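You operate a simulated robot arm through the tools that you are given. There is no shell and no other tool. Be economical: measure what you need, move in short steps, check, and stop when the job is done.

You run a simulated two-armed robot. Do the job below in one go: nothing can be reset, and whatever is moved stays where it is left.

## Task
Wind 3 loops of the black coil on to the roller rack.
Fine: coil from the coil box on the dish, clamp shut, lock on, lid shut.

The check looks at the end state, three seconds after you hand in, the way a careful person would. Anything else that was tipped, shoved, dropped, spilled or broken makes it a failure. Lids that push on must go on centred and level and be pressed home; caps that screw on are set level and turned clockwise until they are tight.

## Robot
Two 7-joint arms with two-finger grippers on one trunk, on a base that drives. Base frame: it is fixed to the floor where the robot stands at the start and does not move with it; the origin is under the middle of the robot, x ahead of it, y to its left, z up. Readings come in mm, degrees, newtons and seconds.
The left shoulder is at the start at [60, 123, 995], the right one opposite. With the tool pointing down near the work surface each hand reaches from about 340 to 800 mm from the robot's upright axis, wherever it stands, measured 20 degrees to its own side. Places, roughly: left lid [600, 0, 900]; lock switch [-1000, 0, 800]; loop knob [-1100, 200, 800]; rack clamp lever [-1100, -100, 900]; steel dish [-1100, -200, 800]. Payload 1.47 kg a hand.
The TCP of each hand is the grasp point between the finger pads, 16 mm short of the fingertips. In the tool frame z runs along the fingers and y along their closing line. The gripper opens to 87 mm. The gripper's body begins 55 mm behind the TCP.
Orientation is told as [roll, pitch, yaw] about the base's x, y, z axes, in that order, counted from this pose: with the fingers straight down and closing along the base's y, the tool's x points along the base's -x, its y along +y and its z along -z.

## Interface
- The arms move only by the tool arm_command. It takes "left_targets", "right_targets" or both (then of equal length, played together; a hand with none holds still); each is a list of rows, each a list of 7 numbers: the closure in counts, from 0 (fully open) to 255 (shut), then the shift along the tool's x, y, z in mm, then the turn, a rotation vector about the tool's x, y, z in degrees. In form: [[claw, tx, ty, tz, wx, wy, wz], ...]. A call has 1 to 20 rows; each row shifts and turns the commanded pose from where the row before left it, along the tool's axes as they then stand. Each row takes 0.2 s and may step no farther than 50 mm and 8.6 degrees from the row before; otherwise, or with a gripper value out of range, the whole call is refused. Where a pose cannot be reached the arm comes as near as it can. A force on the tool above 40 N (or 10 N above the force at the start of the call, whichever is more), or a blocked arm, ends the call early, and 0.2 s more pass. The fingers move at their own pace (about 153 mm/s each) and stop on an object; they squeeze with about 28 N. The grip force told is the motor's: it shows also when the fingers shut on nothing. Time passes only in rows, and 0.2 s behind the last, so rows that do not move let the fingers close. The reply holds the time, the measured pose of the TCP, the force on the tool along the base axes, the opening and the grip force, in the units named above and with some noise, with the torque about the TCP (base axes, N m) and any sound that the robot's microphone picked up.
- Cameras (640 x 400 px; columns grow to the right, rows downward): "scene" is now at [35.5, 50.5, 1527.2]; the picture's right is [0.89, -0.45, 0.00], its down [-0.42, -0.83, -0.36] and it looks along [0.16, 0.32, -0.93] (base axes); focal length 214 px, centre (320, 200). "left" rides on the left gripper at [73, -12, -90] in its tool frame; the picture's right is [0.16, 0.99, 0.00], its down [-0.72, 0.12, -0.68] and it looks along [-0.67, 0.11, 0.73] (tool axes); focal length 247 px, centre (320, 200). "right" rides on the right gripper at [73, 12, -90] in its tool frame; the picture's right is [-0.16, 0.99, 0.00], its down [-0.72, -0.12, -0.68] and it looks along [-0.67, -0.11, 0.73] (tool axes); focal length 247 px, centre (320, 200). There is no depth. A picture from a camera that has moved, and an enlarged one, comes with that camera's place and axes in the base frame and with its lens.
- snapshot(camera): a new picture of that camera. It takes no simulated time.
- slide_trunk(by): slides the trunk up (or, below 0, down) by that many mm; the arms and the scene camera ride with it, the base frame stays. It gives what a move gives, with no picture.
- roll_base(legs): drives the robot by 1 to 6 legs, each [ahead, left, turn to the left] in mm, mm and degrees, along the robot's own axes; the way and the turn of a leg run together, so that a leg with both is an arc; at most 1500 mm and 180 degrees a leg. The arms and the cameras ride along, it lands a little off, and it stops where it bumps. It gives what a move gives.
- pan_tilt(pan, tilt): turns the head with the scene camera to pan (to the left, within 120 degrees either way) and tilt (down, from -29 to 69), counted from straight ahead of the robot. It gives what a move gives.
- close_up(camera, box): a new picture of the part [left, top, right, bottom] of that camera's present view, enlarged. It takes no simulated time.
- job_done(): hands the job in; it is judged then, once.

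Go step by step. Nothing tells you exact positions but the pictures and the camera data: compare them with the known pose of the tool, close in by small moves and look again before you grip or let go. The budget is 120 turns and 92 pictures, counting those below and the enlarged ones. Unless the task says otherwise, let go and move clear before handing in, and close with one line.

The tools are called after "Call:" as name(argument=value, ...) on one line, values as JSON. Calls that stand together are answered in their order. arm_command: Moves the arms, as the interface text tells. Its arguments: {"type":"object","properties":{"left_targets":{"type":"array"},"right_targets":{"type":"array"}},"required":[]} The other tools are called the same way: slide_trunk (by) slides the trunk up or down; roll_base (legs) drives the base; pan_tilt (pan, tilt) turns the head that bears the scene camera; snapshot (camera) takes a picture; close_up (camera, box) takes an enlarged picture of a part of a camera's view; job_done () hands the job in.

At the start:

```text
time_s: 0.0
left_position: [365.8, 532.2, 1143.9]
left_ee_rot: [0.0, 0.0, -0.1]
left_wrist_force: [0.4, 0.0, 1.1]
left_ft_torque: [0.0, -0.01, 0.0]
left_opening: 87.0
left_finger_force: 0.1
right_position: [464.2, 1.6, 1122.1]
right_ee_rot: [0.0, -0.1, -0.1]
right_wrist_force: [-0.5, -0.3, -0.1]
right_ft_torque: [0.01, -0.02, -0.01]
right_opening: 86.9
right_finger_force: 0.0
trunk travel left (down, up): [-150.0, 80.0]
robot x, y, heading: [0.3, 1.1, 0.1]
head pan, tilt: [63.3, 68.8]
```

scene: 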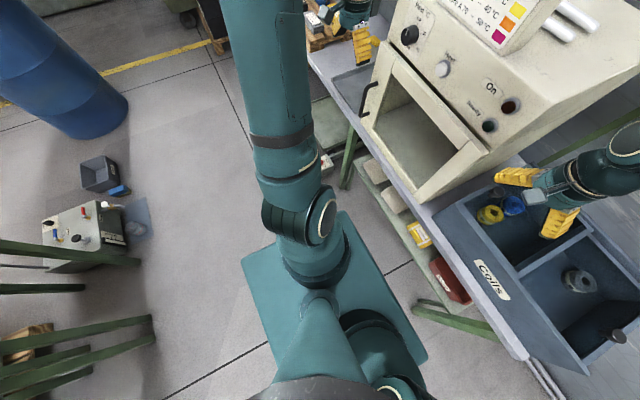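
right: 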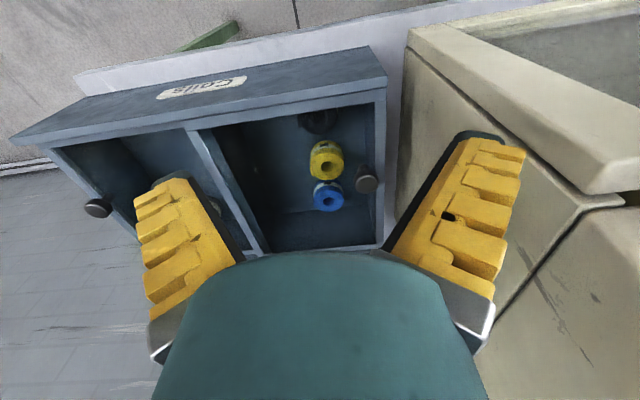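
left: 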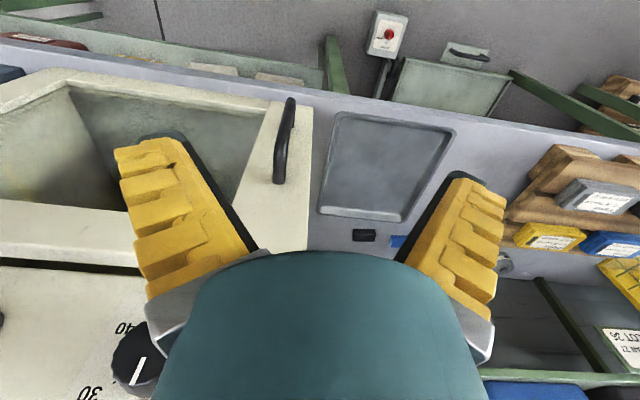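

The coil box stands ahead on the bench with yellow, blue and a dark coil visible on one side; the rack with the dish should be behind me. I look at the box first.

Call:
pan_tilt(pan=0, tilt=50)

Call:
close_up(camera="right", box=[0, 30, 420, 280])

Call:
snapshot(camera="scene")

```text
time_s: 1.3
left_position: [366.1, 531.8, 1144.3]
left_ee_rot: [0.0, 0.0, 0.0]
left_wrist_force: [0.3, 0.7, 0.0]
left_ft_torque: [0.03, -0.01, 0.04]
left_opening: 87.1
left_finger_force: 0.0
right_position: [465.7, 1.6, 1123.4]
right_ee_rot: [0.0, -0.1, 0.0]
right_wrist_force: [0.2, -0.4, 0.8]
right_ft_torque: [0.01, -0.01, 0.0]
right_opening: 87.0
right_finger_force: 0.1
trunk travel left (down, up): [-150.0, 80.0]
robot x, y, heading: [-1.4, -1.3, -0.1]
head pan, tilt: [0.0, 50.0]
```

```text
1.52 times, centred on (210, 155) of right
camera zoom: at [392.3, 13.6, 1212.4], right [0.16, 0.99, 0.0], down [0.72, -0.12, 0.68], along [0.67, -0.11, -0.73], focal length 376 px, centre (488, 269)
```

zoom: 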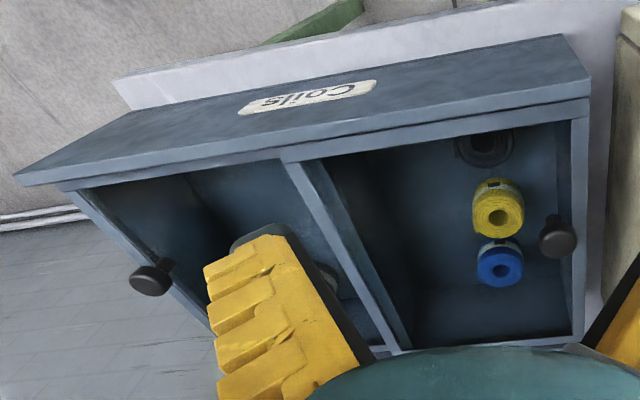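

```text
87 pictures are left
camera scene: at [87.4, 0.5, 1549.1], right [0.0, -1.0, 0.0], down [-0.77, 0.0, -0.64], along [0.64, 0.0, -0.77], focal length 214 px, centre (320, 200)
```

scene: 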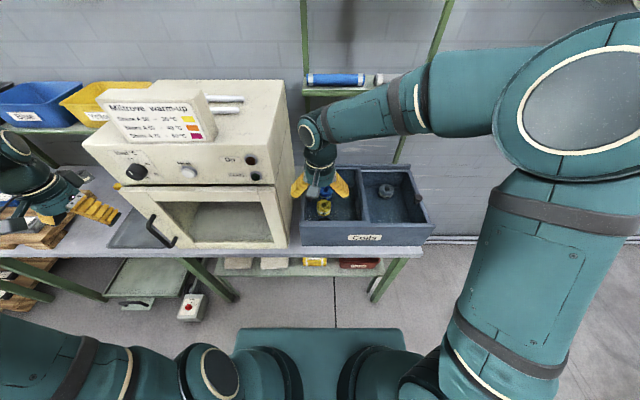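

I zoom on the box from the head camera.

Call:
close_up(camera="scene", box=[280, 150, 440, 250])

Call:
close_up(camera="right", box=[180, 70, 420, 220])

```text
4.00 times, centred on (360, 200) of scene
camera zoom: at [87.4, 0.5, 1549.1], right [0.0, -1.0, 0.0], down [-0.77, 0.0, -0.64], along [0.64, 0.0, -0.77], focal length 858 px, centre (160, 200)
```

zoom: 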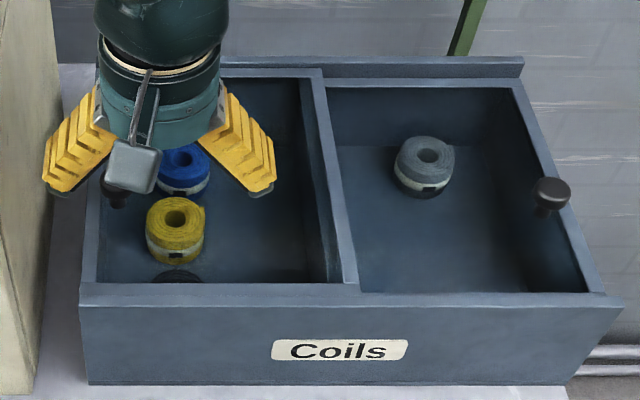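

```text
2.67 times, centred on (300, 145) of right
camera zoom: at [392.3, 13.6, 1212.4], right [0.16, 0.99, 0.0], down [0.72, -0.12, 0.68], along [0.67, -0.11, -0.73], focal length 659 px, centre (373, 347)
```

zoom: 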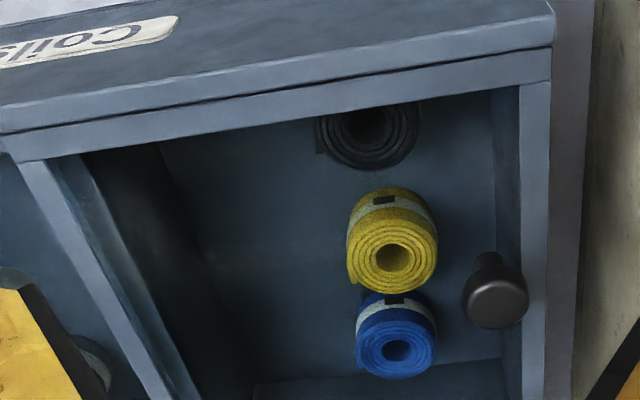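

Clear sliding lids with black knobs seem to close the box. Before acting I look at the station behind me.

Call:
close_up(camera="scene", box=[80, 70, 300, 250])

Call:
roll_base(legs=[[-300, 0, 0], [0, 0, 180]])

Call:
snapshot(camera="scene")

```text
2.22 times, centred on (190, 160) of scene
camera zoom: at [87.4, 0.5, 1549.1], right [0.0, -1.0, 0.0], down [-0.77, 0.0, -0.64], along [0.64, 0.0, -0.77], focal length 477 px, centre (609, 289)
```

zoom: 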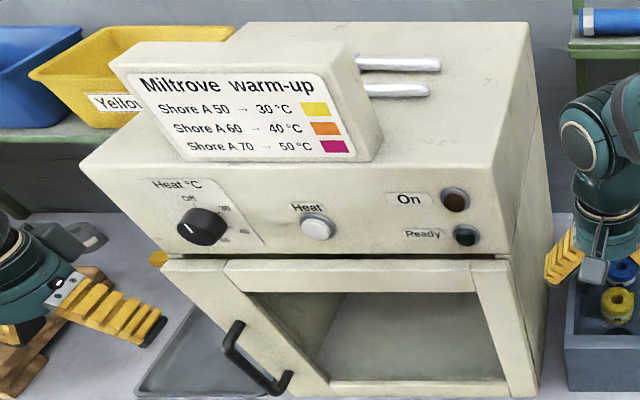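

```text
time_s: 10.9
left_position: [-627.5, -556.5, 1144.4]
left_ee_rot: [-0.1, 0.0, -176.0]
left_wrist_force: [0.5, 0.1, 0.8]
left_ft_torque: [0.0, 0.01, -0.02]
left_opening: 87.0
left_finger_force: 0.2
right_position: [-761.4, -32.0, 1122.3]
right_ee_rot: [0.0, 0.0, -176.0]
right_wrist_force: [0.5, -0.3, -0.1]
right_ft_torque: [0.02, -0.02, 0.0]
right_opening: 87.2
right_finger_force: 0.0
trunk travel left (down, up): [-150.0, 80.0]
robot x, y, heading: [-297.3, -2.3, -176.1]
head pan, tilt: [0.0, 50.0]
```

```text
83 pictures are left
camera scene: at [-384.9, -5.6, 1549.2], right [-0.07, 1.0, 0.0], down [0.76, 0.05, -0.64], along [-0.64, -0.04, -0.77], focal length 214 px, centre (320, 200)
```

scene: 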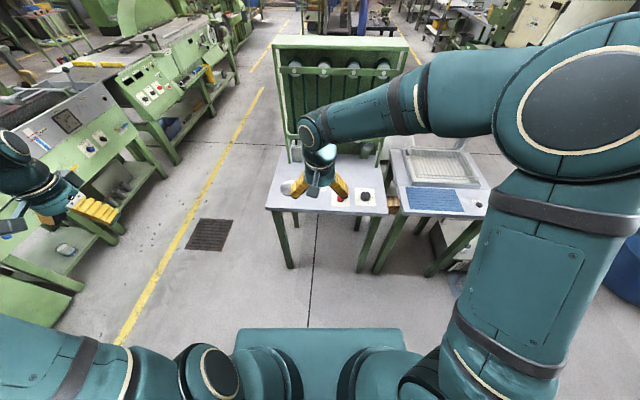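

The rack station is ahead. I zoom in on it from head and right wrist.

Call:
close_up(camera="scene", box=[255, 120, 415, 220])

Call:
snapshot(camera="right")

```text
4.00 times, centred on (335, 170) of scene
camera zoom: at [-384.9, -5.6, 1549.2], right [-0.07, 1.0, 0.0], down [0.76, 0.05, -0.64], along [-0.64, -0.04, -0.77], focal length 858 px, centre (260, 320)
```

zoom: 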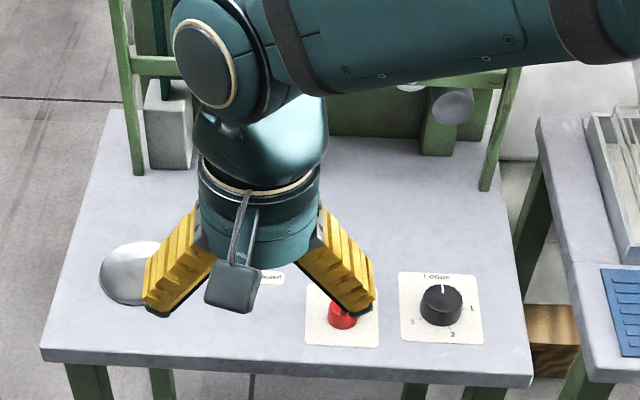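

```text
81 pictures are left
camera right: at [-688.4, -38.1, 1212.4], right [-0.09, -1.0, 0.0], down [-0.73, 0.07, 0.68], along [-0.68, 0.06, -0.73], focal length 247 px, centre (320, 200)
```

right: 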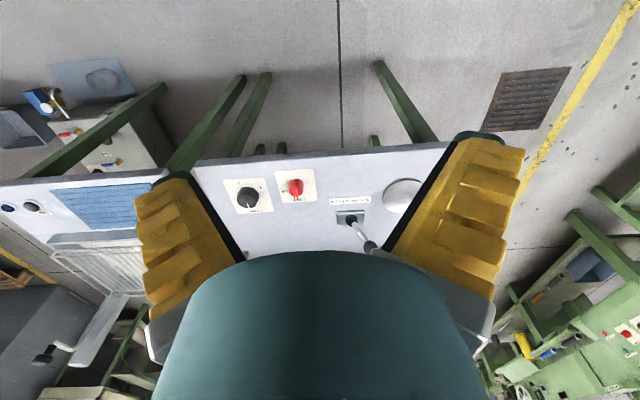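

Call:
close_up(camera="right", box=[210, 150, 450, 290])

Call:
roll_base(legs=[[0, 0, -4], [200, 0, 0]])

Call:
arm_command(right_targets=[[0, 0, -45, 0, 0, 0, 0], [0, 0, -45, 0, 0, 0, 0], [0, 0, -45, 0, 0, 0, 0], [0, 0, -45, 0, 0, 0, 0], [0, 0, -45, 0, 0, 0, 0], [0, 0, -45, 0, 0, 0, 0]])

Call:
snapshot(camera="scene")

```text
2.67 times, centred on (330, 220) of right
camera zoom: at [-688.4, -38.1, 1212.4], right [-0.09, -1.0, 0.0], down [-0.73, 0.07, 0.68], along [-0.68, 0.06, -0.73], focal length 659 px, centre (293, 147)
```

zoom: 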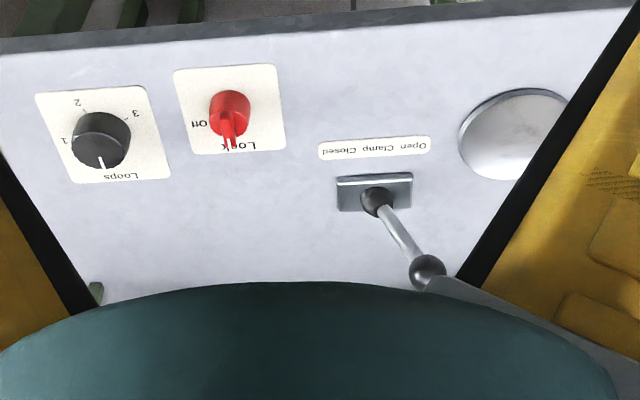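

```text
time_s: 12.9
left_position: [-863.2, -532.4, 1143.4]
left_ee_rot: [0.0, 0.0, -180.0]
left_wrist_force: [-0.6, 0.9, 0.2]
left_ft_torque: [-0.03, -0.02, -0.02]
left_opening: 87.2
left_finger_force: 0.1
right_position: [-962.4, -0.9, 1122.2]
right_ee_rot: [0.0, -0.1, -179.9]
right_wrist_force: [0.7, 0.7, 0.3]
right_ft_torque: [-0.01, -0.04, 0.01]
right_opening: 87.2
right_finger_force: 0.0
trunk travel left (down, up): [-150.0, 80.0]
robot x, y, heading: [-499.2, 1.8, -179.9]
head pan, tilt: [0.0, 50.0]
```

```text
time_s: 14.3
left_position: [-862.1, -532.2, 1144.4]
left_ee_rot: [0.0, 0.0, -179.9]
left_wrist_force: [0.2, -0.6, 0.7]
left_ft_torque: [-0.01, 0.02, 0.0]
left_opening: 86.9
left_finger_force: 0.0
right_position: [-959.1, 270.1, 1122.0]
right_ee_rot: [0.2, 0.0, -179.9]
right_wrist_force: [0.0, 0.5, 0.3]
right_ft_torque: [-0.01, 0.01, 0.0]
right_opening: 87.2
right_finger_force: 0.1
trunk travel left (down, up): [-150.0, 80.0]
robot x, y, heading: [-497.5, 1.0, -180.0]
head pan, tilt: [0.0, 50.0]
```

```text
79 pictures are left
camera scene: at [-583.8, 1.6, 1549.2], right [0.0, 1.0, 0.0], down [0.77, 0.0, -0.64], along [-0.64, 0.0, -0.77], focal length 214 px, centre (320, 200)
```

scene: 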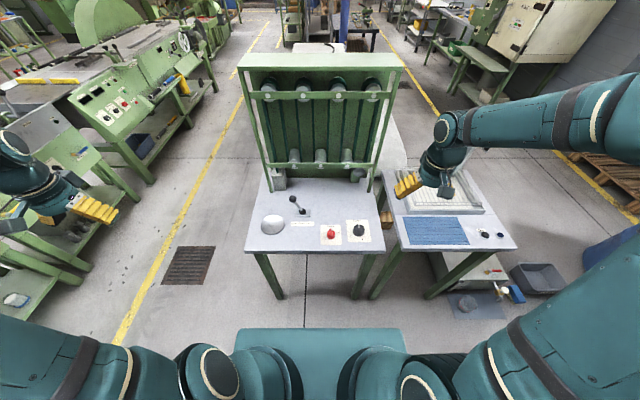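

Call:
close_up(camera="scene", box=[240, 175, 390, 255])

Call:
close_up(camera="scene", box=[310, 215, 380, 255])

```text
4.27 times, centred on (315, 215) of scene
camera zoom: at [-583.8, 1.6, 1549.2], right [0.0, 1.0, 0.0], down [0.77, 0.0, -0.64], along [-0.64, 0.0, -0.77], focal length 915 px, centre (341, 136)
```

zoom: 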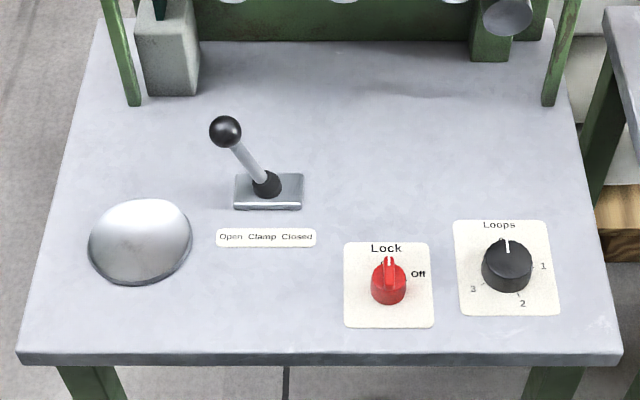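

```text
9.14 times, centred on (345, 235) of scene
camera zoom: at [-583.8, 1.6, 1549.2], right [0.0, 1.0, 0.0], down [0.77, 0.0, -0.64], along [-0.64, 0.0, -0.77], focal length 1961 px, centre (91, -120)
```

zoom: 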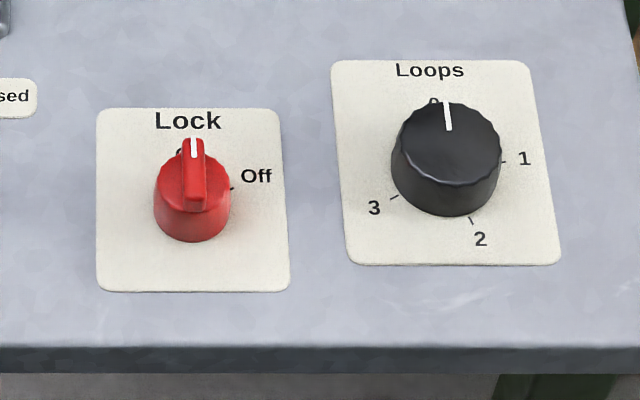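

The lock seems to be pointing at a hidden mark ("On"?) and Off is to its right; loops at 0. I move the right hand in for a near look.

Call:
arm_command(right_targets=[[0, 8, 28, 30, 0, 0, 0], [0, 8, 28, 30, 0, 0, 0], [0, 8, 28, 30, 0, 0, 0], [0, 8, 28, 30, 0, 0, 0], [0, 8, 28, 30, 0, 0, 0], [0, 8, 28, 30, 0, 0, 0], [0, 0, 0, 0, 0, 0, 0]])

Call:
snapshot(camera="right")

```text
time_s: 15.9
left_position: [-863.0, -533.0, 1144.2]
left_ee_rot: [-0.1, -0.1, -179.9]
left_wrist_force: [0.0, 0.1, 0.5]
left_ft_torque: [0.0, -0.02, -0.02]
left_opening: 86.9
left_finger_force: 0.0
right_position: [-914.5, 99.7, 942.3]
right_ee_rot: [0.0, 0.0, -180.0]
right_wrist_force: [0.6, -0.8, -0.2]
right_ft_torque: [-0.02, -0.01, 0.0]
right_opening: 86.8
right_finger_force: 0.1
trunk travel left (down, up): [-150.0, 80.0]
robot x, y, heading: [-503.1, 1.8, -180.1]
head pan, tilt: [0.0, 50.0]
```

```text
76 pictures are left
camera right: at [-840.8, 89.1, 1031.8], right [-0.16, -0.99, 0.0], down [-0.72, 0.12, 0.68], along [-0.67, 0.11, -0.73], focal length 247 px, centre (320, 200)
```

right: 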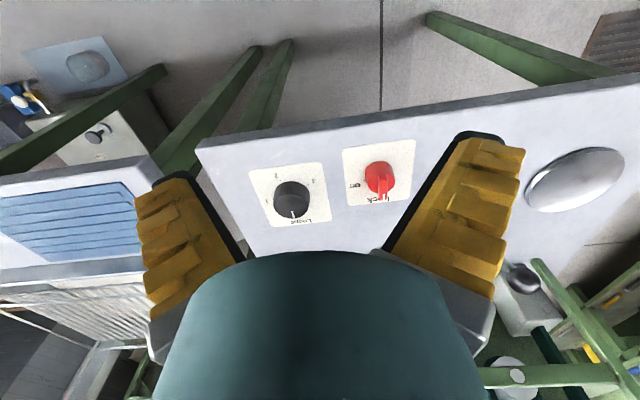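

Call:
close_up(camera="right", box=[240, 130, 432, 250])

```text
3.33 times, centred on (336, 190) of right
camera zoom: at [-840.8, 89.1, 1031.8], right [-0.16, -0.99, 0.0], down [-0.72, 0.12, 0.68], along [-0.67, 0.11, -0.73], focal length 823 px, centre (267, 233)
```

zoom: 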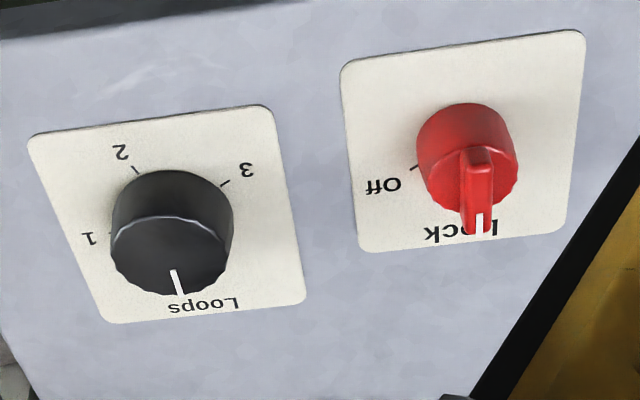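

Plate plane is z≈787, lock knob near (-1036, 47), loops knob near (-1052, 161), ticks ~80° apart; lock points to the hidden On. I go above the lock knob and check alignment.

Call:
arm_command(right_targets=[[0, -30, 13, 10, 0, 0, 0], [0, -30, 13, 10, 0, 0, 0], [0, -30, 13, 10, 0, 0, 0], [0, -31, 13, 10, 0, 0, 0], [0, 0, 0, 20, 0, 0, 0], [0, 0, 0, 0, 0, 0, 0]])

Call:
snapshot(camera="right")

```text
time_s: 17.3
left_position: [-862.7, -531.9, 1143.5]
left_ee_rot: [0.0, 0.0, -180.0]
left_wrist_force: [-0.6, 0.8, 0.7]
left_ft_torque: [0.02, -0.01, 0.01]
left_opening: 86.9
left_finger_force: 0.1
right_position: [-1034.9, 48.1, 880.9]
right_ee_rot: [0.0, 0.0, -179.9]
right_wrist_force: [-0.2, -0.4, 0.3]
right_ft_torque: [-0.04, 0.0, 0.0]
right_opening: 87.1
right_finger_force: 0.0
trunk travel left (down, up): [-150.0, 80.0]
robot x, y, heading: [-497.0, 2.2, -180.1]
head pan, tilt: [0.0, 50.0]
```

```text
74 pictures are left
camera right: at [-961.4, 37.4, 971.2], right [-0.16, -0.99, 0.0], down [-0.72, 0.12, 0.68], along [-0.67, 0.11, -0.73], focal length 247 px, centre (320, 200)
```

right: 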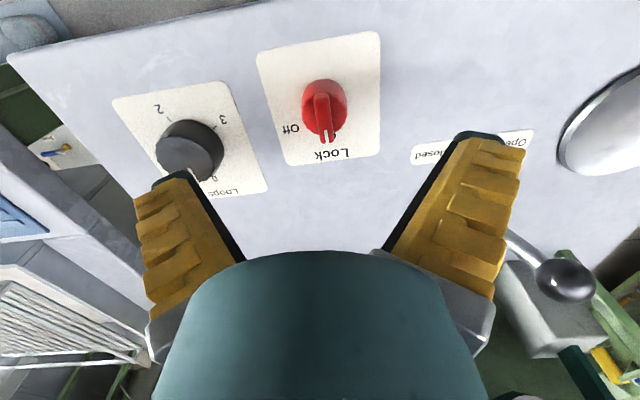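

Knob centre reads about (-1031, 46). I lower over it and grip.

Call:
arm_command(right_targets=[[0, 3, 2, 20, 0, 0, 0], [0, 0, 0, 25, 0, 0, 0], [0, 0, 0, 20, 0, 0, 0], [0, 0, 0, 7, 0, 0, 0], [0, 0, 0, 0, 0, 0, 0]])

Call:
arm_command(right_targets=[[255, 0, 0, 0, 0, 0, 0], [255, 0, 0, 0, 0, 0, 0], [255, 0, 0, 0, 0, 0, 0]])

Call:
snapshot(camera="right")

```text
time_s: 18.5
left_position: [-862.8, -533.3, 1144.6]
left_ee_rot: [-0.1, 0.0, -179.9]
left_wrist_force: [-1.1, -1.4, -0.4]
left_ft_torque: [-0.01, 0.03, -0.03]
left_opening: 86.8
left_finger_force: 0.0
right_position: [-1033.0, 47.8, 809.9]
right_ee_rot: [0.1, 0.0, -179.9]
right_wrist_force: [-0.3, 0.6, -0.2]
right_ft_torque: [0.0, -0.04, 0.01]
right_opening: 86.9
right_finger_force: 0.0
trunk travel left (down, up): [-150.0, 80.0]
robot x, y, heading: [-495.0, -2.7, -179.9]
head pan, tilt: [0.0, 50.0]
```

```text
time_s: 19.3
left_position: [-862.6, -532.7, 1144.4]
left_ee_rot: [0.0, 0.0, -179.9]
left_wrist_force: [0.2, -0.1, -0.7]
left_ft_torque: [0.02, -0.02, -0.02]
left_opening: 86.9
left_finger_force: 0.0
right_position: [-1033.4, 45.2, 811.7]
right_ee_rot: [0.0, -0.2, -179.9]
right_wrist_force: [-1.2, -9.8, 6.6]
right_ft_torque: [-0.05, 0.57, 0.03]
right_opening: 23.7
right_finger_force: 30.3
trunk travel left (down, up): [-150.0, 80.0]
robot x, y, heading: [-499.2, 2.0, -179.9]
head pan, tilt: [0.0, 50.0]
```

```text
73 pictures are left
camera right: at [-959.3, 34.9, 901.0], right [-0.16, -0.99, 0.0], down [-0.72, 0.12, 0.68], along [-0.67, 0.1, -0.73], focal length 247 px, centre (320, 200)
```

right: 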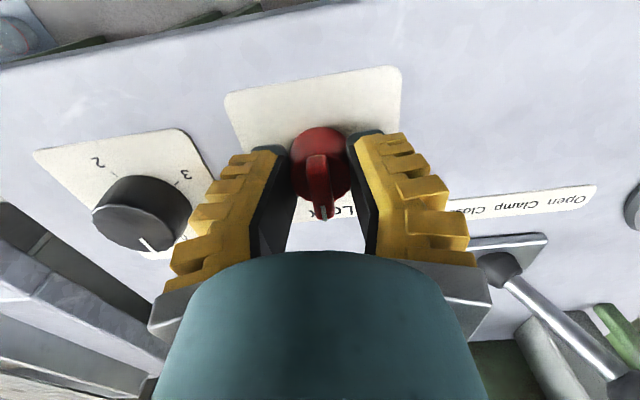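

Gripped at 23.7 mm. I try turning clockwise toward Off, watching the torque.

Call:
arm_command(right_targets=[[255, 0, 0, 0, 0, 0, 8], [255, 0, 0, 0, 0, 0, 8], [255, 0, 0, 0, 0, 0, 8]])

Call:
close_up(camera="right", box=[200, 60, 440, 260])

```text
time_s: 20.1
left_position: [-863.0, -534.3, 1143.3]
left_ee_rot: [-0.2, 0.1, -179.9]
left_wrist_force: [-1.0, -0.1, -0.1]
left_ft_torque: [-0.02, 0.0, -0.01]
left_opening: 87.0
left_finger_force: 0.1
right_position: [-1032.4, 43.5, 811.1]
right_ee_rot: [0.1, -0.1, 156.0]
right_wrist_force: [-6.2, -17.6, 9.0]
right_ft_torque: [0.06, 0.4, 0.06]
right_opening: 23.8
right_finger_force: 29.8
trunk travel left (down, up): [-150.0, 80.0]
robot x, y, heading: [-493.8, 1.8, -180.0]
head pan, tilt: [0.0, 50.0]
```

```text
2.00 times, centred on (320, 160) of right
camera zoom: at [-970.5, 5.3, 901.0], right [-0.55, -0.84, 0.0], down [-0.61, 0.4, 0.68], along [-0.57, 0.37, -0.73], focal length 494 px, centre (320, 280)
```

zoom: 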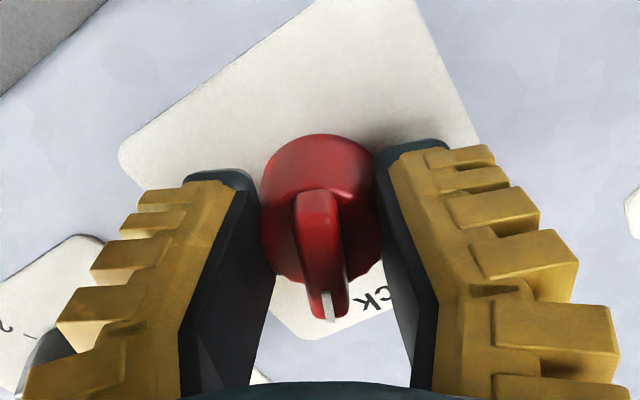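

The knob turns with the hand. I ease the side load and go on turning.

Call:
arm_command(right_targets=[[255, -2, 4, 0, 0, 0, 8], [255, 0, 0, 0, 0, 0, 8], [255, 0, 0, 0, 0, 0, 8], [255, 0, 0, 0, 0, 0, 8], [255, 0, 0, 0, 0, 0, 8], [255, 0, 0, 0, 0, 0, 8]])

Call:
close_up(camera="scene", box=[290, 195, 380, 255])

Call:
close_up(camera="right", box=[200, 60, 440, 260])

```text
time_s: 21.5
left_position: [-863.1, -532.6, 1144.1]
left_ee_rot: [0.1, 0.0, -180.0]
left_wrist_force: [-0.6, -0.1, 0.0]
left_ft_torque: [0.02, 0.0, 0.01]
left_opening: 87.0
left_finger_force: 0.0
right_position: [-1035.0, 44.5, 809.5]
right_ee_rot: [0.0, 0.0, 107.9]
right_wrist_force: [0.1, -1.3, 7.7]
right_ft_torque: [0.18, 0.08, 0.26]
right_opening: 20.2
right_finger_force: 30.2
trunk travel left (down, up): [-150.0, 80.0]
robot x, y, heading: [-494.6, 0.1, -179.9]
head pan, tilt: [0.0, 50.0]
```

```text
6.67 times, centred on (335, 225) of scene
camera zoom: at [-583.3, 0.6, 1549.2], right [0.0, 1.0, 0.0], down [0.77, 0.0, -0.64], along [-0.64, 0.0, -0.77], focal length 1430 px, centre (220, 33)
```

zoom: 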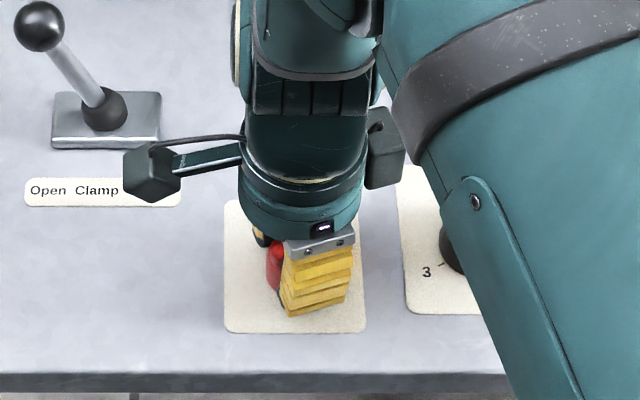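

```text
2.00 times, centred on (320, 160) of right
camera zoom: at [-1023.2, -27.0, 899.9], right [-0.99, -0.15, 0.0], down [-0.11, 0.72, 0.68], along [-0.1, 0.67, -0.73], focal length 494 px, centre (320, 280)
```

zoom: 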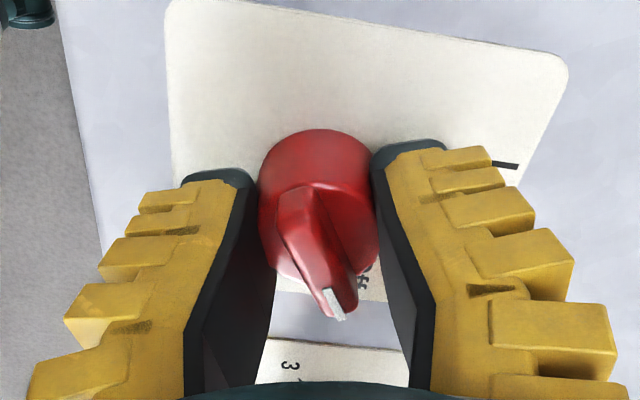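

The pointer lags the hand, so it probably reached the Off stop. I release, rise and look.

Call:
arm_command(right_targets=[[0, 0, 0, 0, 0, 0, 0], [0, 0, 0, 0, 0, 0, 0], [0, 0, 0, -40, 0, 0, -8], [0, 0, 0, -40, 0, 0, -8], [0, 0, 0, -20, 0, 0, -8], [0, 0, 0, 0, 0, 0, -8], [0, 0, 0, 0, 0, 0, -8], [0, 0, 0, 0, 0, 0, -8], [0, 0, 0, 0, 0, 0, -8], [0, 0, 0, 0, 0, 0, -8], [0, 0, 0, 0, 0, 0, -8], [0, 0, 0, 0, 0, 0, 0]])

Call:
close_up(camera="right", box=[100, 20, 420, 220])

```text
time_s: 24.1
left_position: [-862.9, -531.4, 1144.5]
left_ee_rot: [0.0, 0.1, -179.9]
left_wrist_force: [0.3, 1.0, 1.3]
left_ft_torque: [0.01, 0.0, -0.01]
left_opening: 87.1
left_finger_force: 0.1
right_position: [-1036.2, 43.9, 911.6]
right_ee_rot: [0.1, 0.0, -179.8]
right_wrist_force: [-1.0, -0.1, 0.2]
right_ft_torque: [0.0, 0.02, 0.0]
right_opening: 87.1
right_finger_force: 0.0
trunk travel left (down, up): [-150.0, 80.0]
robot x, y, heading: [-493.5, -4.1, -179.9]
head pan, tilt: [0.0, 50.0]
```

```text
2.00 times, centred on (260, 120) of right
camera zoom: at [-962.6, 33.5, 1000.8], right [-0.16, -0.99, 0.0], down [-0.72, 0.11, 0.68], along [-0.67, 0.11, -0.73], focal length 494 px, centre (440, 360)
```

zoom: 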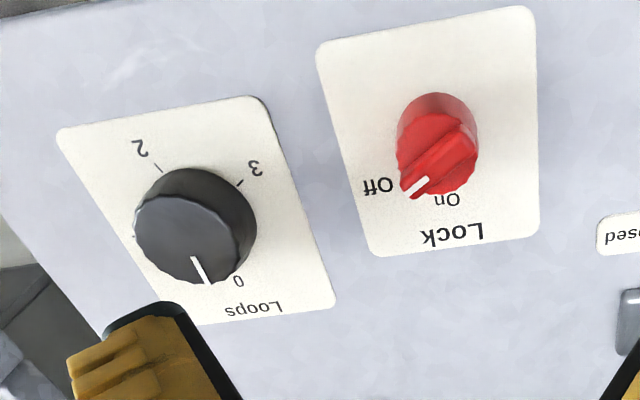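

The lock pointer is at ~56°, slightly short of Off (~70°). I regrip aligned with the bar and turn a bit further, feeling for a stop.

Call:
arm_command(right_targets=[[0, 0, 0, 0, 0, 0, 8], [0, 0, 0, 0, 0, 0, 8], [0, 0, 0, 0, 0, 0, 8], [0, 0, 0, 0, 0, 0, 8], [0, 0, 0, 0, 0, 0, 8], [0, 0, 0, 0, 0, 0, 8], [0, 0, 0, 0, 0, 0, 8], [0, 2, -2, 30, 0, 0, 0], [0, 0, 0, 40, 0, 0, 0], [0, 0, 0, 32, 0, 0, 0], [0, 0, 0, 0, 0, 0, 0], [255, 0, 0, 0, 0, 0, 0], [255, 0, 0, 0, 0, 0, 0], [255, 0, 0, 0, 0, 0, 0], [255, 0, 0, 0, 0, 0, 0]])

Call:
arm_command(right_targets=[[255, 0, 0, 0, 0, 0, 6], [255, 0, 0, 0, 0, 0, 6], [255, 0, 0, 0, 0, 0, 0]])

Call:
close_up(camera="right", box=[200, 60, 440, 260])

```text
time_s: 27.3
left_position: [-863.0, -532.9, 1143.8]
left_ee_rot: [0.1, 0.0, -179.9]
left_wrist_force: [-0.2, 0.3, 0.0]
left_ft_torque: [-0.02, -0.01, -0.02]
left_opening: 87.0
left_finger_force: 0.0
right_position: [-1032.6, 42.2, 809.4]
right_ee_rot: [0.1, -0.1, 124.1]
right_wrist_force: [-14.2, -5.9, 10.9]
right_ft_torque: [0.22, 0.28, 0.02]
right_opening: 25.0
right_finger_force: 29.3
trunk travel left (down, up): [-150.0, 80.0]
robot x, y, heading: [-493.7, 0.2, -180.0]
head pan, tilt: [0.0, 50.0]
```

```text
time_s: 28.1
left_position: [-863.8, -533.3, 1143.2]
left_ee_rot: [0.0, 0.1, -180.0]
left_wrist_force: [0.9, -0.1, 0.1]
left_ft_torque: [0.01, -0.03, 0.02]
left_opening: 87.0
left_finger_force: 0.1
right_position: [-1033.8, 43.8, 808.5]
right_ee_rot: [0.0, -0.1, 112.0]
right_wrist_force: [-20.0, -4.3, 7.6]
right_ft_torque: [-0.18, 0.02, 0.38]
right_opening: 23.2
right_finger_force: 30.2
trunk travel left (down, up): [-150.0, 80.0]
robot x, y, heading: [-498.0, 0.7, -179.9]
head pan, tilt: [0.0, 50.0]
```

```text
2.00 times, centred on (320, 160) of right
camera zoom: at [-1016.7, -27.6, 898.6], right [-0.97, -0.22, 0.0], down [-0.16, 0.71, 0.68], along [-0.15, 0.66, -0.73], focal length 494 px, centre (320, 280)
```

zoom: 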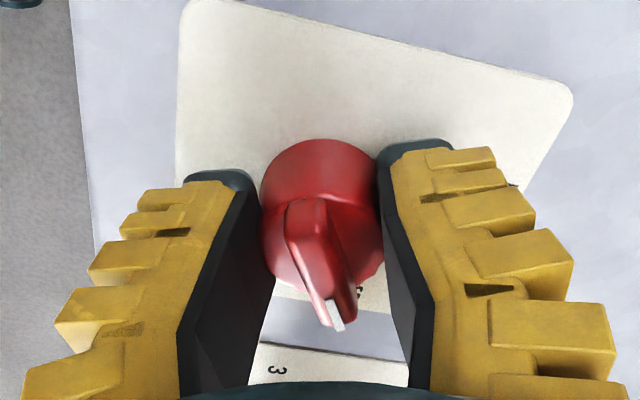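

Firm resistance now (0.38 N m) – the lock is at its Off stop. I release and move over the loops knob with the wrist wound back.

Call:
arm_command(right_targets=[[0, 0, 0, 0, 0, 0, 0], [0, 0, 0, 0, 0, 0, 0], [0, 0, 0, -40, 0, 0, 0], [0, 0, 0, -40, 0, 0, -8], [0, 0, 0, 0, 0, 0, -8], [0, 0, 0, 0, 0, 0, -8], [0, 0, 0, 0, 0, 0, -8], [0, 0, 0, 0, 0, 0, -8], [0, 0, 0, 0, 0, 0, -8], [0, 0, 0, 0, 0, 0, -8], [0, 0, 0, 0, 0, 0, -8], [0, 0, 0, 0, 0, 0, -4], [0, -4, -29, 0, 0, 0, 0], [0, -4, -29, 0, 0, 0, 0], [0, -4, -29, 0, 0, 0, 0], [0, -5, -29, 0, 0, 0, 0], [0, 0, 0, 0, 0, 0, 0]])

Call:
close_up(camera="right", box=[160, 0, 480, 200])

```text
time_s: 31.7
left_position: [-863.5, -532.1, 1143.1]
left_ee_rot: [0.0, 0.1, -179.9]
left_wrist_force: [0.5, -0.5, -0.4]
left_ft_torque: [0.02, -0.01, -0.01]
left_opening: 86.8
left_finger_force: 0.1
right_position: [-1048.7, 159.7, 886.7]
right_ee_rot: [0.0, -0.1, -179.9]
right_wrist_force: [-0.5, -0.5, -0.6]
right_ft_torque: [-0.01, 0.01, -0.01]
right_opening: 86.8
right_finger_force: 0.1
trunk travel left (down, up): [-150.0, 80.0]
robot x, y, heading: [-497.2, 1.0, -180.1]
head pan, tilt: [0.0, 50.0]
```

```text
2.00 times, centred on (320, 100) of right
camera zoom: at [-976.0, 149.6, 977.4], right [-0.16, -0.99, 0.0], down [-0.72, 0.11, 0.68], along [-0.67, 0.11, -0.73], focal length 494 px, centre (320, 400)
```

zoom: 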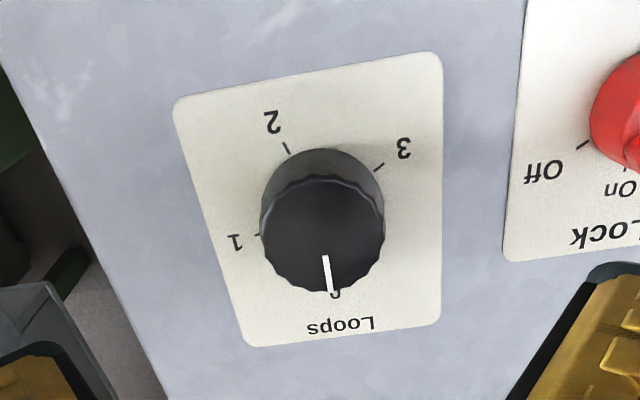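

Aligned. I wind the wrist back 64°, lower, grip and turn clockwise 120°.

Call:
arm_command(right_targets=[[0, -1, -1.5, 20, 0, 0, 0], [0, 0, 0, 0, 0, 0, -8], [0, 0, 0, 0, 0, 0, -8], [0, 0, 0, 0, 0, 0, -8], [0, 0, 0, 0, 0, 0, -8], [0, 0, 0, 0, 0, 0, -8], [0, 0, 0, 0, 0, 0, -8], [0, 0, 0, 0, 0, 0, -8], [0, 0, 0, 0, 0, 0, -8], [0, 0, 0, 30, 0, 0, 0], [0, 0, 0, 28, 0, 0, 0], [0, 0, 0, 0, 0, 0, 0], [255, 0, 0, 0, 0, 0, 0], [255, 0, 0, 0, 0, 0, 0], [255, 0, 0, 0, 0, 0, 0], [255, 0, 0, 0, 0, 0, 0]])

Call:
arm_command(right_targets=[[255, 0, 0, 0, 0, 0, 8], [255, 0, 0, 0, 0, 0, 8], [255, 0, 0, 0, 0, 0, 8], [255, 0, 0, 0, 0, 0, 8], [255, 0, 0, 0, 0, 0, 8], [255, 0, 0, 0, 0, 0, 8], [255, 0, 0, 0, 0, 0, 8], [255, 0, 0, 0, 0, 0, 8], [255, 0, 0, 0, 0, 0, 8], [255, 0, 0, 0, 0, 0, 8], [255, 0, 0, 0, 0, 0, 8], [255, 0, 0, 0, 0, 0, 8], [255, 0, 0, 0, 0, 0, 8], [255, 0, 0, 0, 0, 0, 8], [255, 0, 0, 0, 0, 0, 8]])

Call:
close_up(camera="right", box=[200, 60, 440, 260])

```text
time_s: 35.1
left_position: [-863.0, -532.1, 1144.7]
left_ee_rot: [0.0, -0.1, -180.0]
left_wrist_force: [0.0, 0.5, 0.6]
left_ft_torque: [0.01, -0.03, 0.0]
left_opening: 86.6
left_finger_force: 0.0
right_position: [-1053.8, 160.2, 814.1]
right_ee_rot: [-0.3, -0.1, -116.0]
right_wrist_force: [-11.6, 7.2, 10.1]
right_ft_torque: [-0.13, 0.2, 0.01]
right_opening: 36.9
right_finger_force: 29.8
trunk travel left (down, up): [-150.0, 80.0]
robot x, y, heading: [-498.2, 0.1, -179.9]
head pan, tilt: [0.0, 50.0]
```

```text
time_s: 38.3
left_position: [-864.1, -533.2, 1143.7]
left_ee_rot: [-0.1, 0.2, -179.9]
left_wrist_force: [0.2, 0.4, 0.0]
left_ft_torque: [-0.06, -0.04, 0.0]
left_opening: 87.0
left_finger_force: 0.1
right_position: [-1054.4, 159.4, 811.2]
right_ee_rot: [0.1, -0.2, 124.1]
right_wrist_force: [-24.1, -15.3, 13.4]
right_ft_torque: [0.14, 0.55, 0.05]
right_opening: 38.4
right_finger_force: 30.2
trunk travel left (down, up): [-150.0, 80.0]
robot x, y, heading: [-497.3, 1.2, -180.0]
head pan, tilt: [0.0, 50.0]
```

```text
2.00 times, centred on (320, 160) of right
camera zoom: at [-1022.3, 93.2, 900.8], right [-0.91, -0.42, 0.0], down [-0.3, 0.66, 0.68], along [-0.29, 0.62, -0.73], focal length 494 px, centre (320, 280)
```

zoom: 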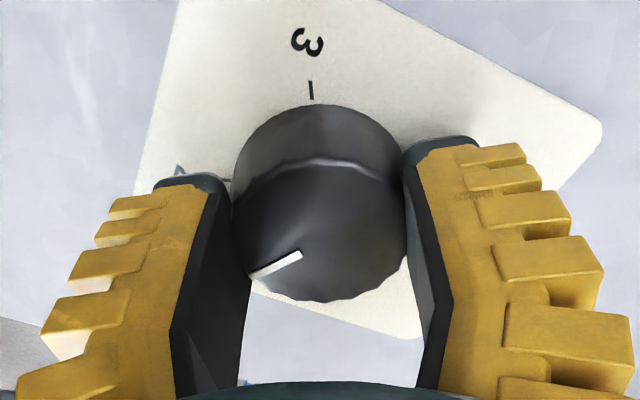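

Now at ~120°, between 1 and 2. I release, wind back, regrip and turn further.

Call:
arm_command(right_targets=[[0, 0, 0, 0, 0, 0, 0], [0, 0, 0, 0, 0, 0, 0], [0, 0, 4, 0, 0, 0, -8], [0, 0, 0, 0, 0, 0, -8], [0, 0, 0, 0, 0, 0, -8], [0, 0, 0, 0, 0, 0, -8], [0, 0, 0, 0, 0, 0, -8], [0, 0, 0, 0, 0, 0, -8], [0, 0, 0, 0, 0, 0, -8], [0, 0, 0, 0, 0, 0, -8], [0, 0, 0, 0, 0, 0, -8], [0, 0, 0, 0, 0, 0, -8], [0, 0, 0, 0, 0, 0, -8], [0, 0, 0, 0, 0, 0, -8], [0, 0, 0, 0, 0, 0, -8], [0, 0, 0, 0, 0, 0, -8], [0, 0, 0, 0, 0, 0, -8], [255, 0, 0, 0, 0, 0, 0], [255, 0, 0, 0, 0, 0, 0], [255, 0, 0, 0, 0, 0, 0]])

Call:
arm_command(right_targets=[[255, 0, 0, 0, 0, 0, 8], [255, 0, 0, 0, 0, 0, 8], [255, 0, 0, 0, 0, 0, 8], [255, 0, 0, 0, 0, 0, 8], [255, 0, 0, 0, 0, 0, 8], [255, 0, 0, 0, 0, 0, 8], [255, 0, 0, 0, 0, 0, 8], [255, 0, 0, 0, 0, 0, 8], [255, 0, 0, 0, 0, 0, 8], [255, 0, 0, 0, 0, 0, 8], [255, 0, 0, 0, 0, 0, 8], [255, 0, 0, 0, 0, 0, 8], [255, 0, 0, 0, 0, 0, 8], [255, 0, 0, 0, 0, 0, 8]])

Call:
close_up(camera="right", box=[200, 60, 440, 260])

```text
time_s: 42.5
left_position: [-863.5, -533.2, 1143.6]
left_ee_rot: [0.1, 0.1, -179.9]
left_wrist_force: [-0.2, 0.0, 1.1]
left_ft_torque: [-0.04, 0.0, -0.01]
left_opening: 87.0
left_finger_force: 0.1
right_position: [-1055.6, 158.2, 811.5]
right_ee_rot: [-0.2, 0.1, -115.9]
right_wrist_force: [-3.4, 2.2, 5.2]
right_ft_torque: [0.11, -0.17, -0.01]
right_opening: 38.3
right_finger_force: 29.8
trunk travel left (down, up): [-150.0, 80.0]
robot x, y, heading: [-496.9, 2.8, -180.1]
head pan, tilt: [0.0, 50.0]
```

```text
time_s: 45.5
left_position: [-863.6, -531.5, 1144.6]
left_ee_rot: [-0.1, 0.0, -179.9]
left_wrist_force: [-0.1, -0.3, -0.5]
left_ft_torque: [0.0, 0.04, -0.05]
left_opening: 87.2
left_finger_force: 0.1
right_position: [-1054.2, 160.0, 810.3]
right_ee_rot: [0.1, -0.2, 131.9]
right_wrist_force: [-12.9, 12.6, 17.4]
right_ft_torque: [0.24, 0.15, -0.02]
right_opening: 38.0
right_finger_force: 30.5
trunk travel left (down, up): [-150.0, 80.0]
robot x, y, heading: [-495.9, -1.9, -180.1]
head pan, tilt: [0.0, 50.0]
```

```text
2.00 times, centred on (320, 160) of right
camera zoom: at [-1014.3, 99.0, 900.6], right [-0.84, -0.54, 0.0], down [-0.4, 0.62, 0.68], along [-0.37, 0.57, -0.73], focal length 494 px, centre (320, 280)
```

zoom: 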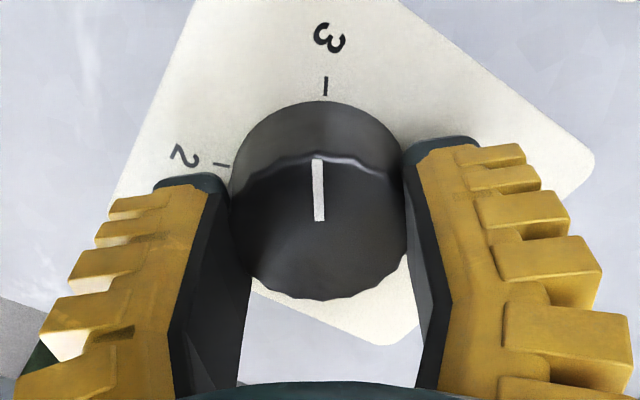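

Almost exactly at 3; a nudge of 4° more, then release and look.

Call:
arm_command(right_targets=[[255, 0, 0, 0, 0, 0, 4], [255, 0, 0, 0, 0, 0, 0], [0, 0, 0, 0, 0, 0, 0], [0, 0, 0, 0, 0, 0, 0], [0, 0, 0, -40, 0, 0, 0], [0, 0, 0, -40, 0, 0, 0], [0, 0, 0, 0, 0, 0, -8], [0, 0, 0, 0, 0, 0, -8], [0, 0, 0, 0, 0, 0, -8], [0, 0, 0, 0, 0, 0, -8], [0, 0, 0, 0, 0, 0, -8], [0, 0, 0, 0, 0, 0, -8], [0, 0, 0, 0, 0, 0, -4], [0, 0, 0, 0, 0, 0, 0]])

Call:
close_up(camera="right", box=[160, 0, 480, 200])

```text
time_s: 48.5
left_position: [-864.3, -531.8, 1144.1]
left_ee_rot: [0.0, 0.0, -179.9]
left_wrist_force: [0.0, 0.2, -1.1]
left_ft_torque: [-0.03, 0.0, 0.02]
left_opening: 87.1
left_finger_force: 0.1
right_position: [-1054.2, 158.4, 890.5]
right_ee_rot: [0.0, 0.1, -180.0]
right_wrist_force: [0.2, 0.3, 0.7]
right_ft_torque: [0.01, -0.04, 0.02]
right_opening: 87.1
right_finger_force: 0.1
trunk travel left (down, up): [-150.0, 80.0]
robot x, y, heading: [-502.8, -2.9, -179.9]
head pan, tilt: [0.0, 50.0]
```

```text
2.00 times, centred on (320, 100) of right
camera zoom: at [-981.2, 148.1, 980.3], right [-0.16, -0.99, 0.0], down [-0.72, 0.11, 0.68], along [-0.67, 0.11, -0.73], focal length 494 px, centre (320, 400)
```

zoom: 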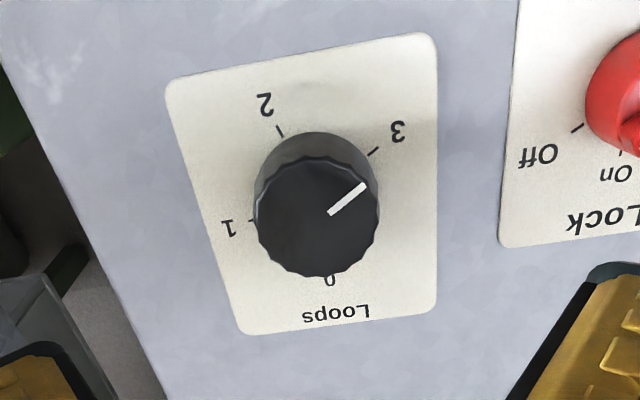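

Loops points at 3 (≈241°). Now I retract the right hand and drive back to the coil box.

Call:
arm_command(right_targets=[[0, 0, 0, -40, 0, 0, 0], [0, 0, 0, -40, 0, 0, 0], [0, 15, 26, -25, 0, 0, 0], [0, 15, 26, -25, 0, 0, 0], [0, 15, 26, -25, 0, 0, 0], [0, 15, 26, -25, 0, 0, 0], [0, 15, 26, -25, 0, 0, 0], [0, 15, 26, -25, 0, 0, 0]])

Call:
roll_base(legs=[[-200, 0, 0], [0, 0, 180], [250, 0, 0]])

```text
time_s: 50.3
left_position: [-862.4, -533.0, 1144.0]
left_ee_rot: [0.0, 0.0, -179.9]
left_wrist_force: [0.5, 0.6, 0.5]
left_ft_torque: [-0.01, 0.0, 0.0]
left_opening: 87.0
left_finger_force: 0.0
right_position: [-962.9, 2.4, 1121.2]
right_ee_rot: [-0.1, 0.0, -179.9]
right_wrist_force: [0.1, -0.7, 1.4]
right_ft_torque: [-0.01, 0.02, 0.01]
right_opening: 87.1
right_finger_force: 0.2
trunk travel left (down, up): [-150.0, 80.0]
robot x, y, heading: [-495.3, 0.1, -179.8]
head pan, tilt: [0.0, 50.0]
```

```text
time_s: 60.7
left_position: [344.4, 511.9, 1143.5]
left_ee_rot: [0.0, 0.0, -1.8]
left_wrist_force: [0.9, 0.1, -1.0]
left_ft_torque: [-0.02, 0.04, -0.01]
left_opening: 87.1
left_finger_force: 0.0
right_position: [429.6, -27.6, 1120.5]
right_ee_rot: [0.0, 0.1, -1.8]
right_wrist_force: [0.8, 0.0, -0.2]
right_ft_torque: [0.03, 0.01, 0.03]
right_opening: 86.8
right_finger_force: 0.0
trunk travel left (down, up): [-150.0, 80.0]
robot x, y, heading: [-38.6, -8.2, -1.9]
head pan, tilt: [0.0, 50.0]
```

Call:
roll_base(legs=[[30, 0, 1.9]])

Call:
arm_command(right_targets=[[0, 0, -10, 30, 0, 0, 0], [0, 0, -10, 30, 0, 0, 0], [0, 0, -10, 30, 0, 0, 0], [0, 0, 0, 0, 0, 0, 0]])

Call:
snapshot(camera="right")

Call:
close_up(camera="scene", box=[260, 150, 440, 262])

```text
time_s: 61.5
left_position: [358.0, 522.5, 1143.7]
left_ee_rot: [0.1, 0.1, 0.1]
left_wrist_force: [0.7, 0.6, 0.8]
left_ft_torque: [0.0, 0.05, 0.01]
left_opening: 87.2
left_finger_force: 0.1
right_position: [459.6, -13.1, 1120.8]
right_ee_rot: [0.0, 0.1, 0.1]
right_wrist_force: [0.2, -0.2, -0.7]
right_ft_torque: [-0.02, 0.05, -0.01]
right_opening: 86.8
right_finger_force: 0.1
trunk travel left (down, up): [-150.0, 80.0]
robot x, y, heading: [-10.1, -7.6, 0.3]
head pan, tilt: [0.0, 50.0]
```

```text
time_s: 62.5
left_position: [355.9, 523.5, 1144.2]
left_ee_rot: [0.1, 0.0, 0.1]
left_wrist_force: [-0.1, -0.5, -2.1]
left_ft_torque: [-0.01, 0.01, -0.01]
left_opening: 87.3
left_finger_force: 0.1
right_position: [457.5, -42.0, 1030.3]
right_ee_rot: [0.0, 0.0, 0.2]
right_wrist_force: [0.4, 0.5, 0.4]
right_ft_torque: [-0.02, -0.02, 0.0]
right_opening: 86.9
right_finger_force: 0.1
trunk travel left (down, up): [-150.0, 80.0]
robot x, y, heading: [-12.0, -7.2, -0.0]
head pan, tilt: [0.0, 50.0]
```

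```text
63 pictures are left
camera right: at [385.8, -28.7, 1120.1], right [0.16, 0.99, 0.0], down [0.72, -0.11, 0.68], along [0.67, -0.11, -0.73], focal length 247 px, centre (320, 200)
```

right: 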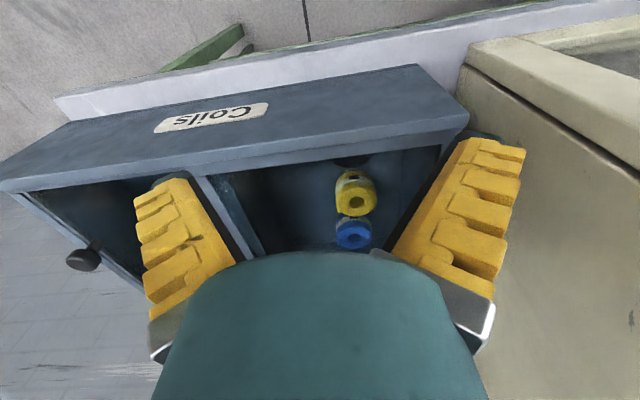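

```text
3.56 times, centred on (350, 206) of scene
camera zoom: at [77.8, -9.0, 1549.2], right [0.0, -1.0, 0.0], down [-0.77, 0.0, -0.64], along [0.64, 0.0, -0.77], focal length 763 px, centre (213, 179)
```

zoom: 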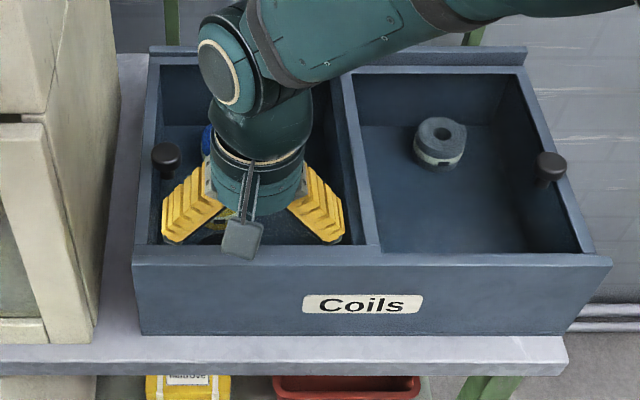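

Knob height is uncertain; I take a view from lower-left-back to triangulate.

Call:
arm_command(right_targets=[[0, 20, -30, -40, 0, 0, 0], [0, 20, -30, -40, 0, 0, 0], [0, 20, -30, -40, 0, 0, 0], [0, 0, -30, 0, 0, 0, 0], [0, 0, 0, 0, 0, 0, 0]])

Call:
snapshot(camera="right")

Call:
close_up(camera="scene", box=[280, 150, 440, 250])

```text
refused: row 1 steps farther than a row can; nothing moved
```

```text
61 pictures are left
camera right: at [385.8, -28.7, 1120.1], right [0.16, 0.99, 0.0], down [0.72, -0.11, 0.68], along [0.67, -0.11, -0.73], focal length 247 px, centre (320, 200)
```

right: 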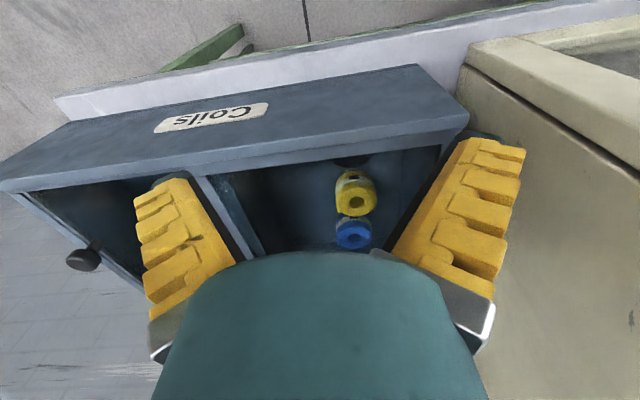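

```text
4.00 times, centred on (360, 200) of scene
camera zoom: at [77.8, -9.0, 1549.2], right [0.0, -1.0, 0.0], down [-0.77, 0.0, -0.64], along [0.64, 0.0, -0.77], focal length 858 px, centre (160, 200)
```

zoom: 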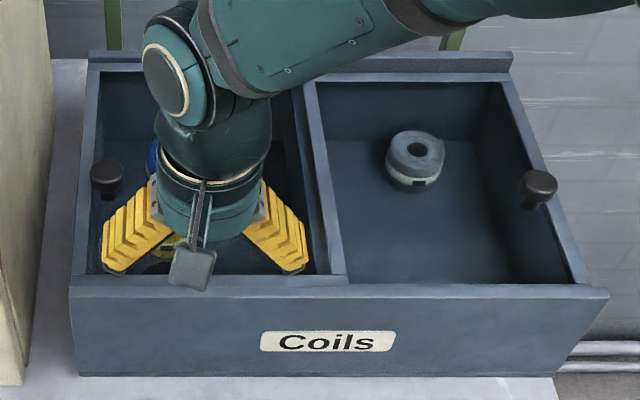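

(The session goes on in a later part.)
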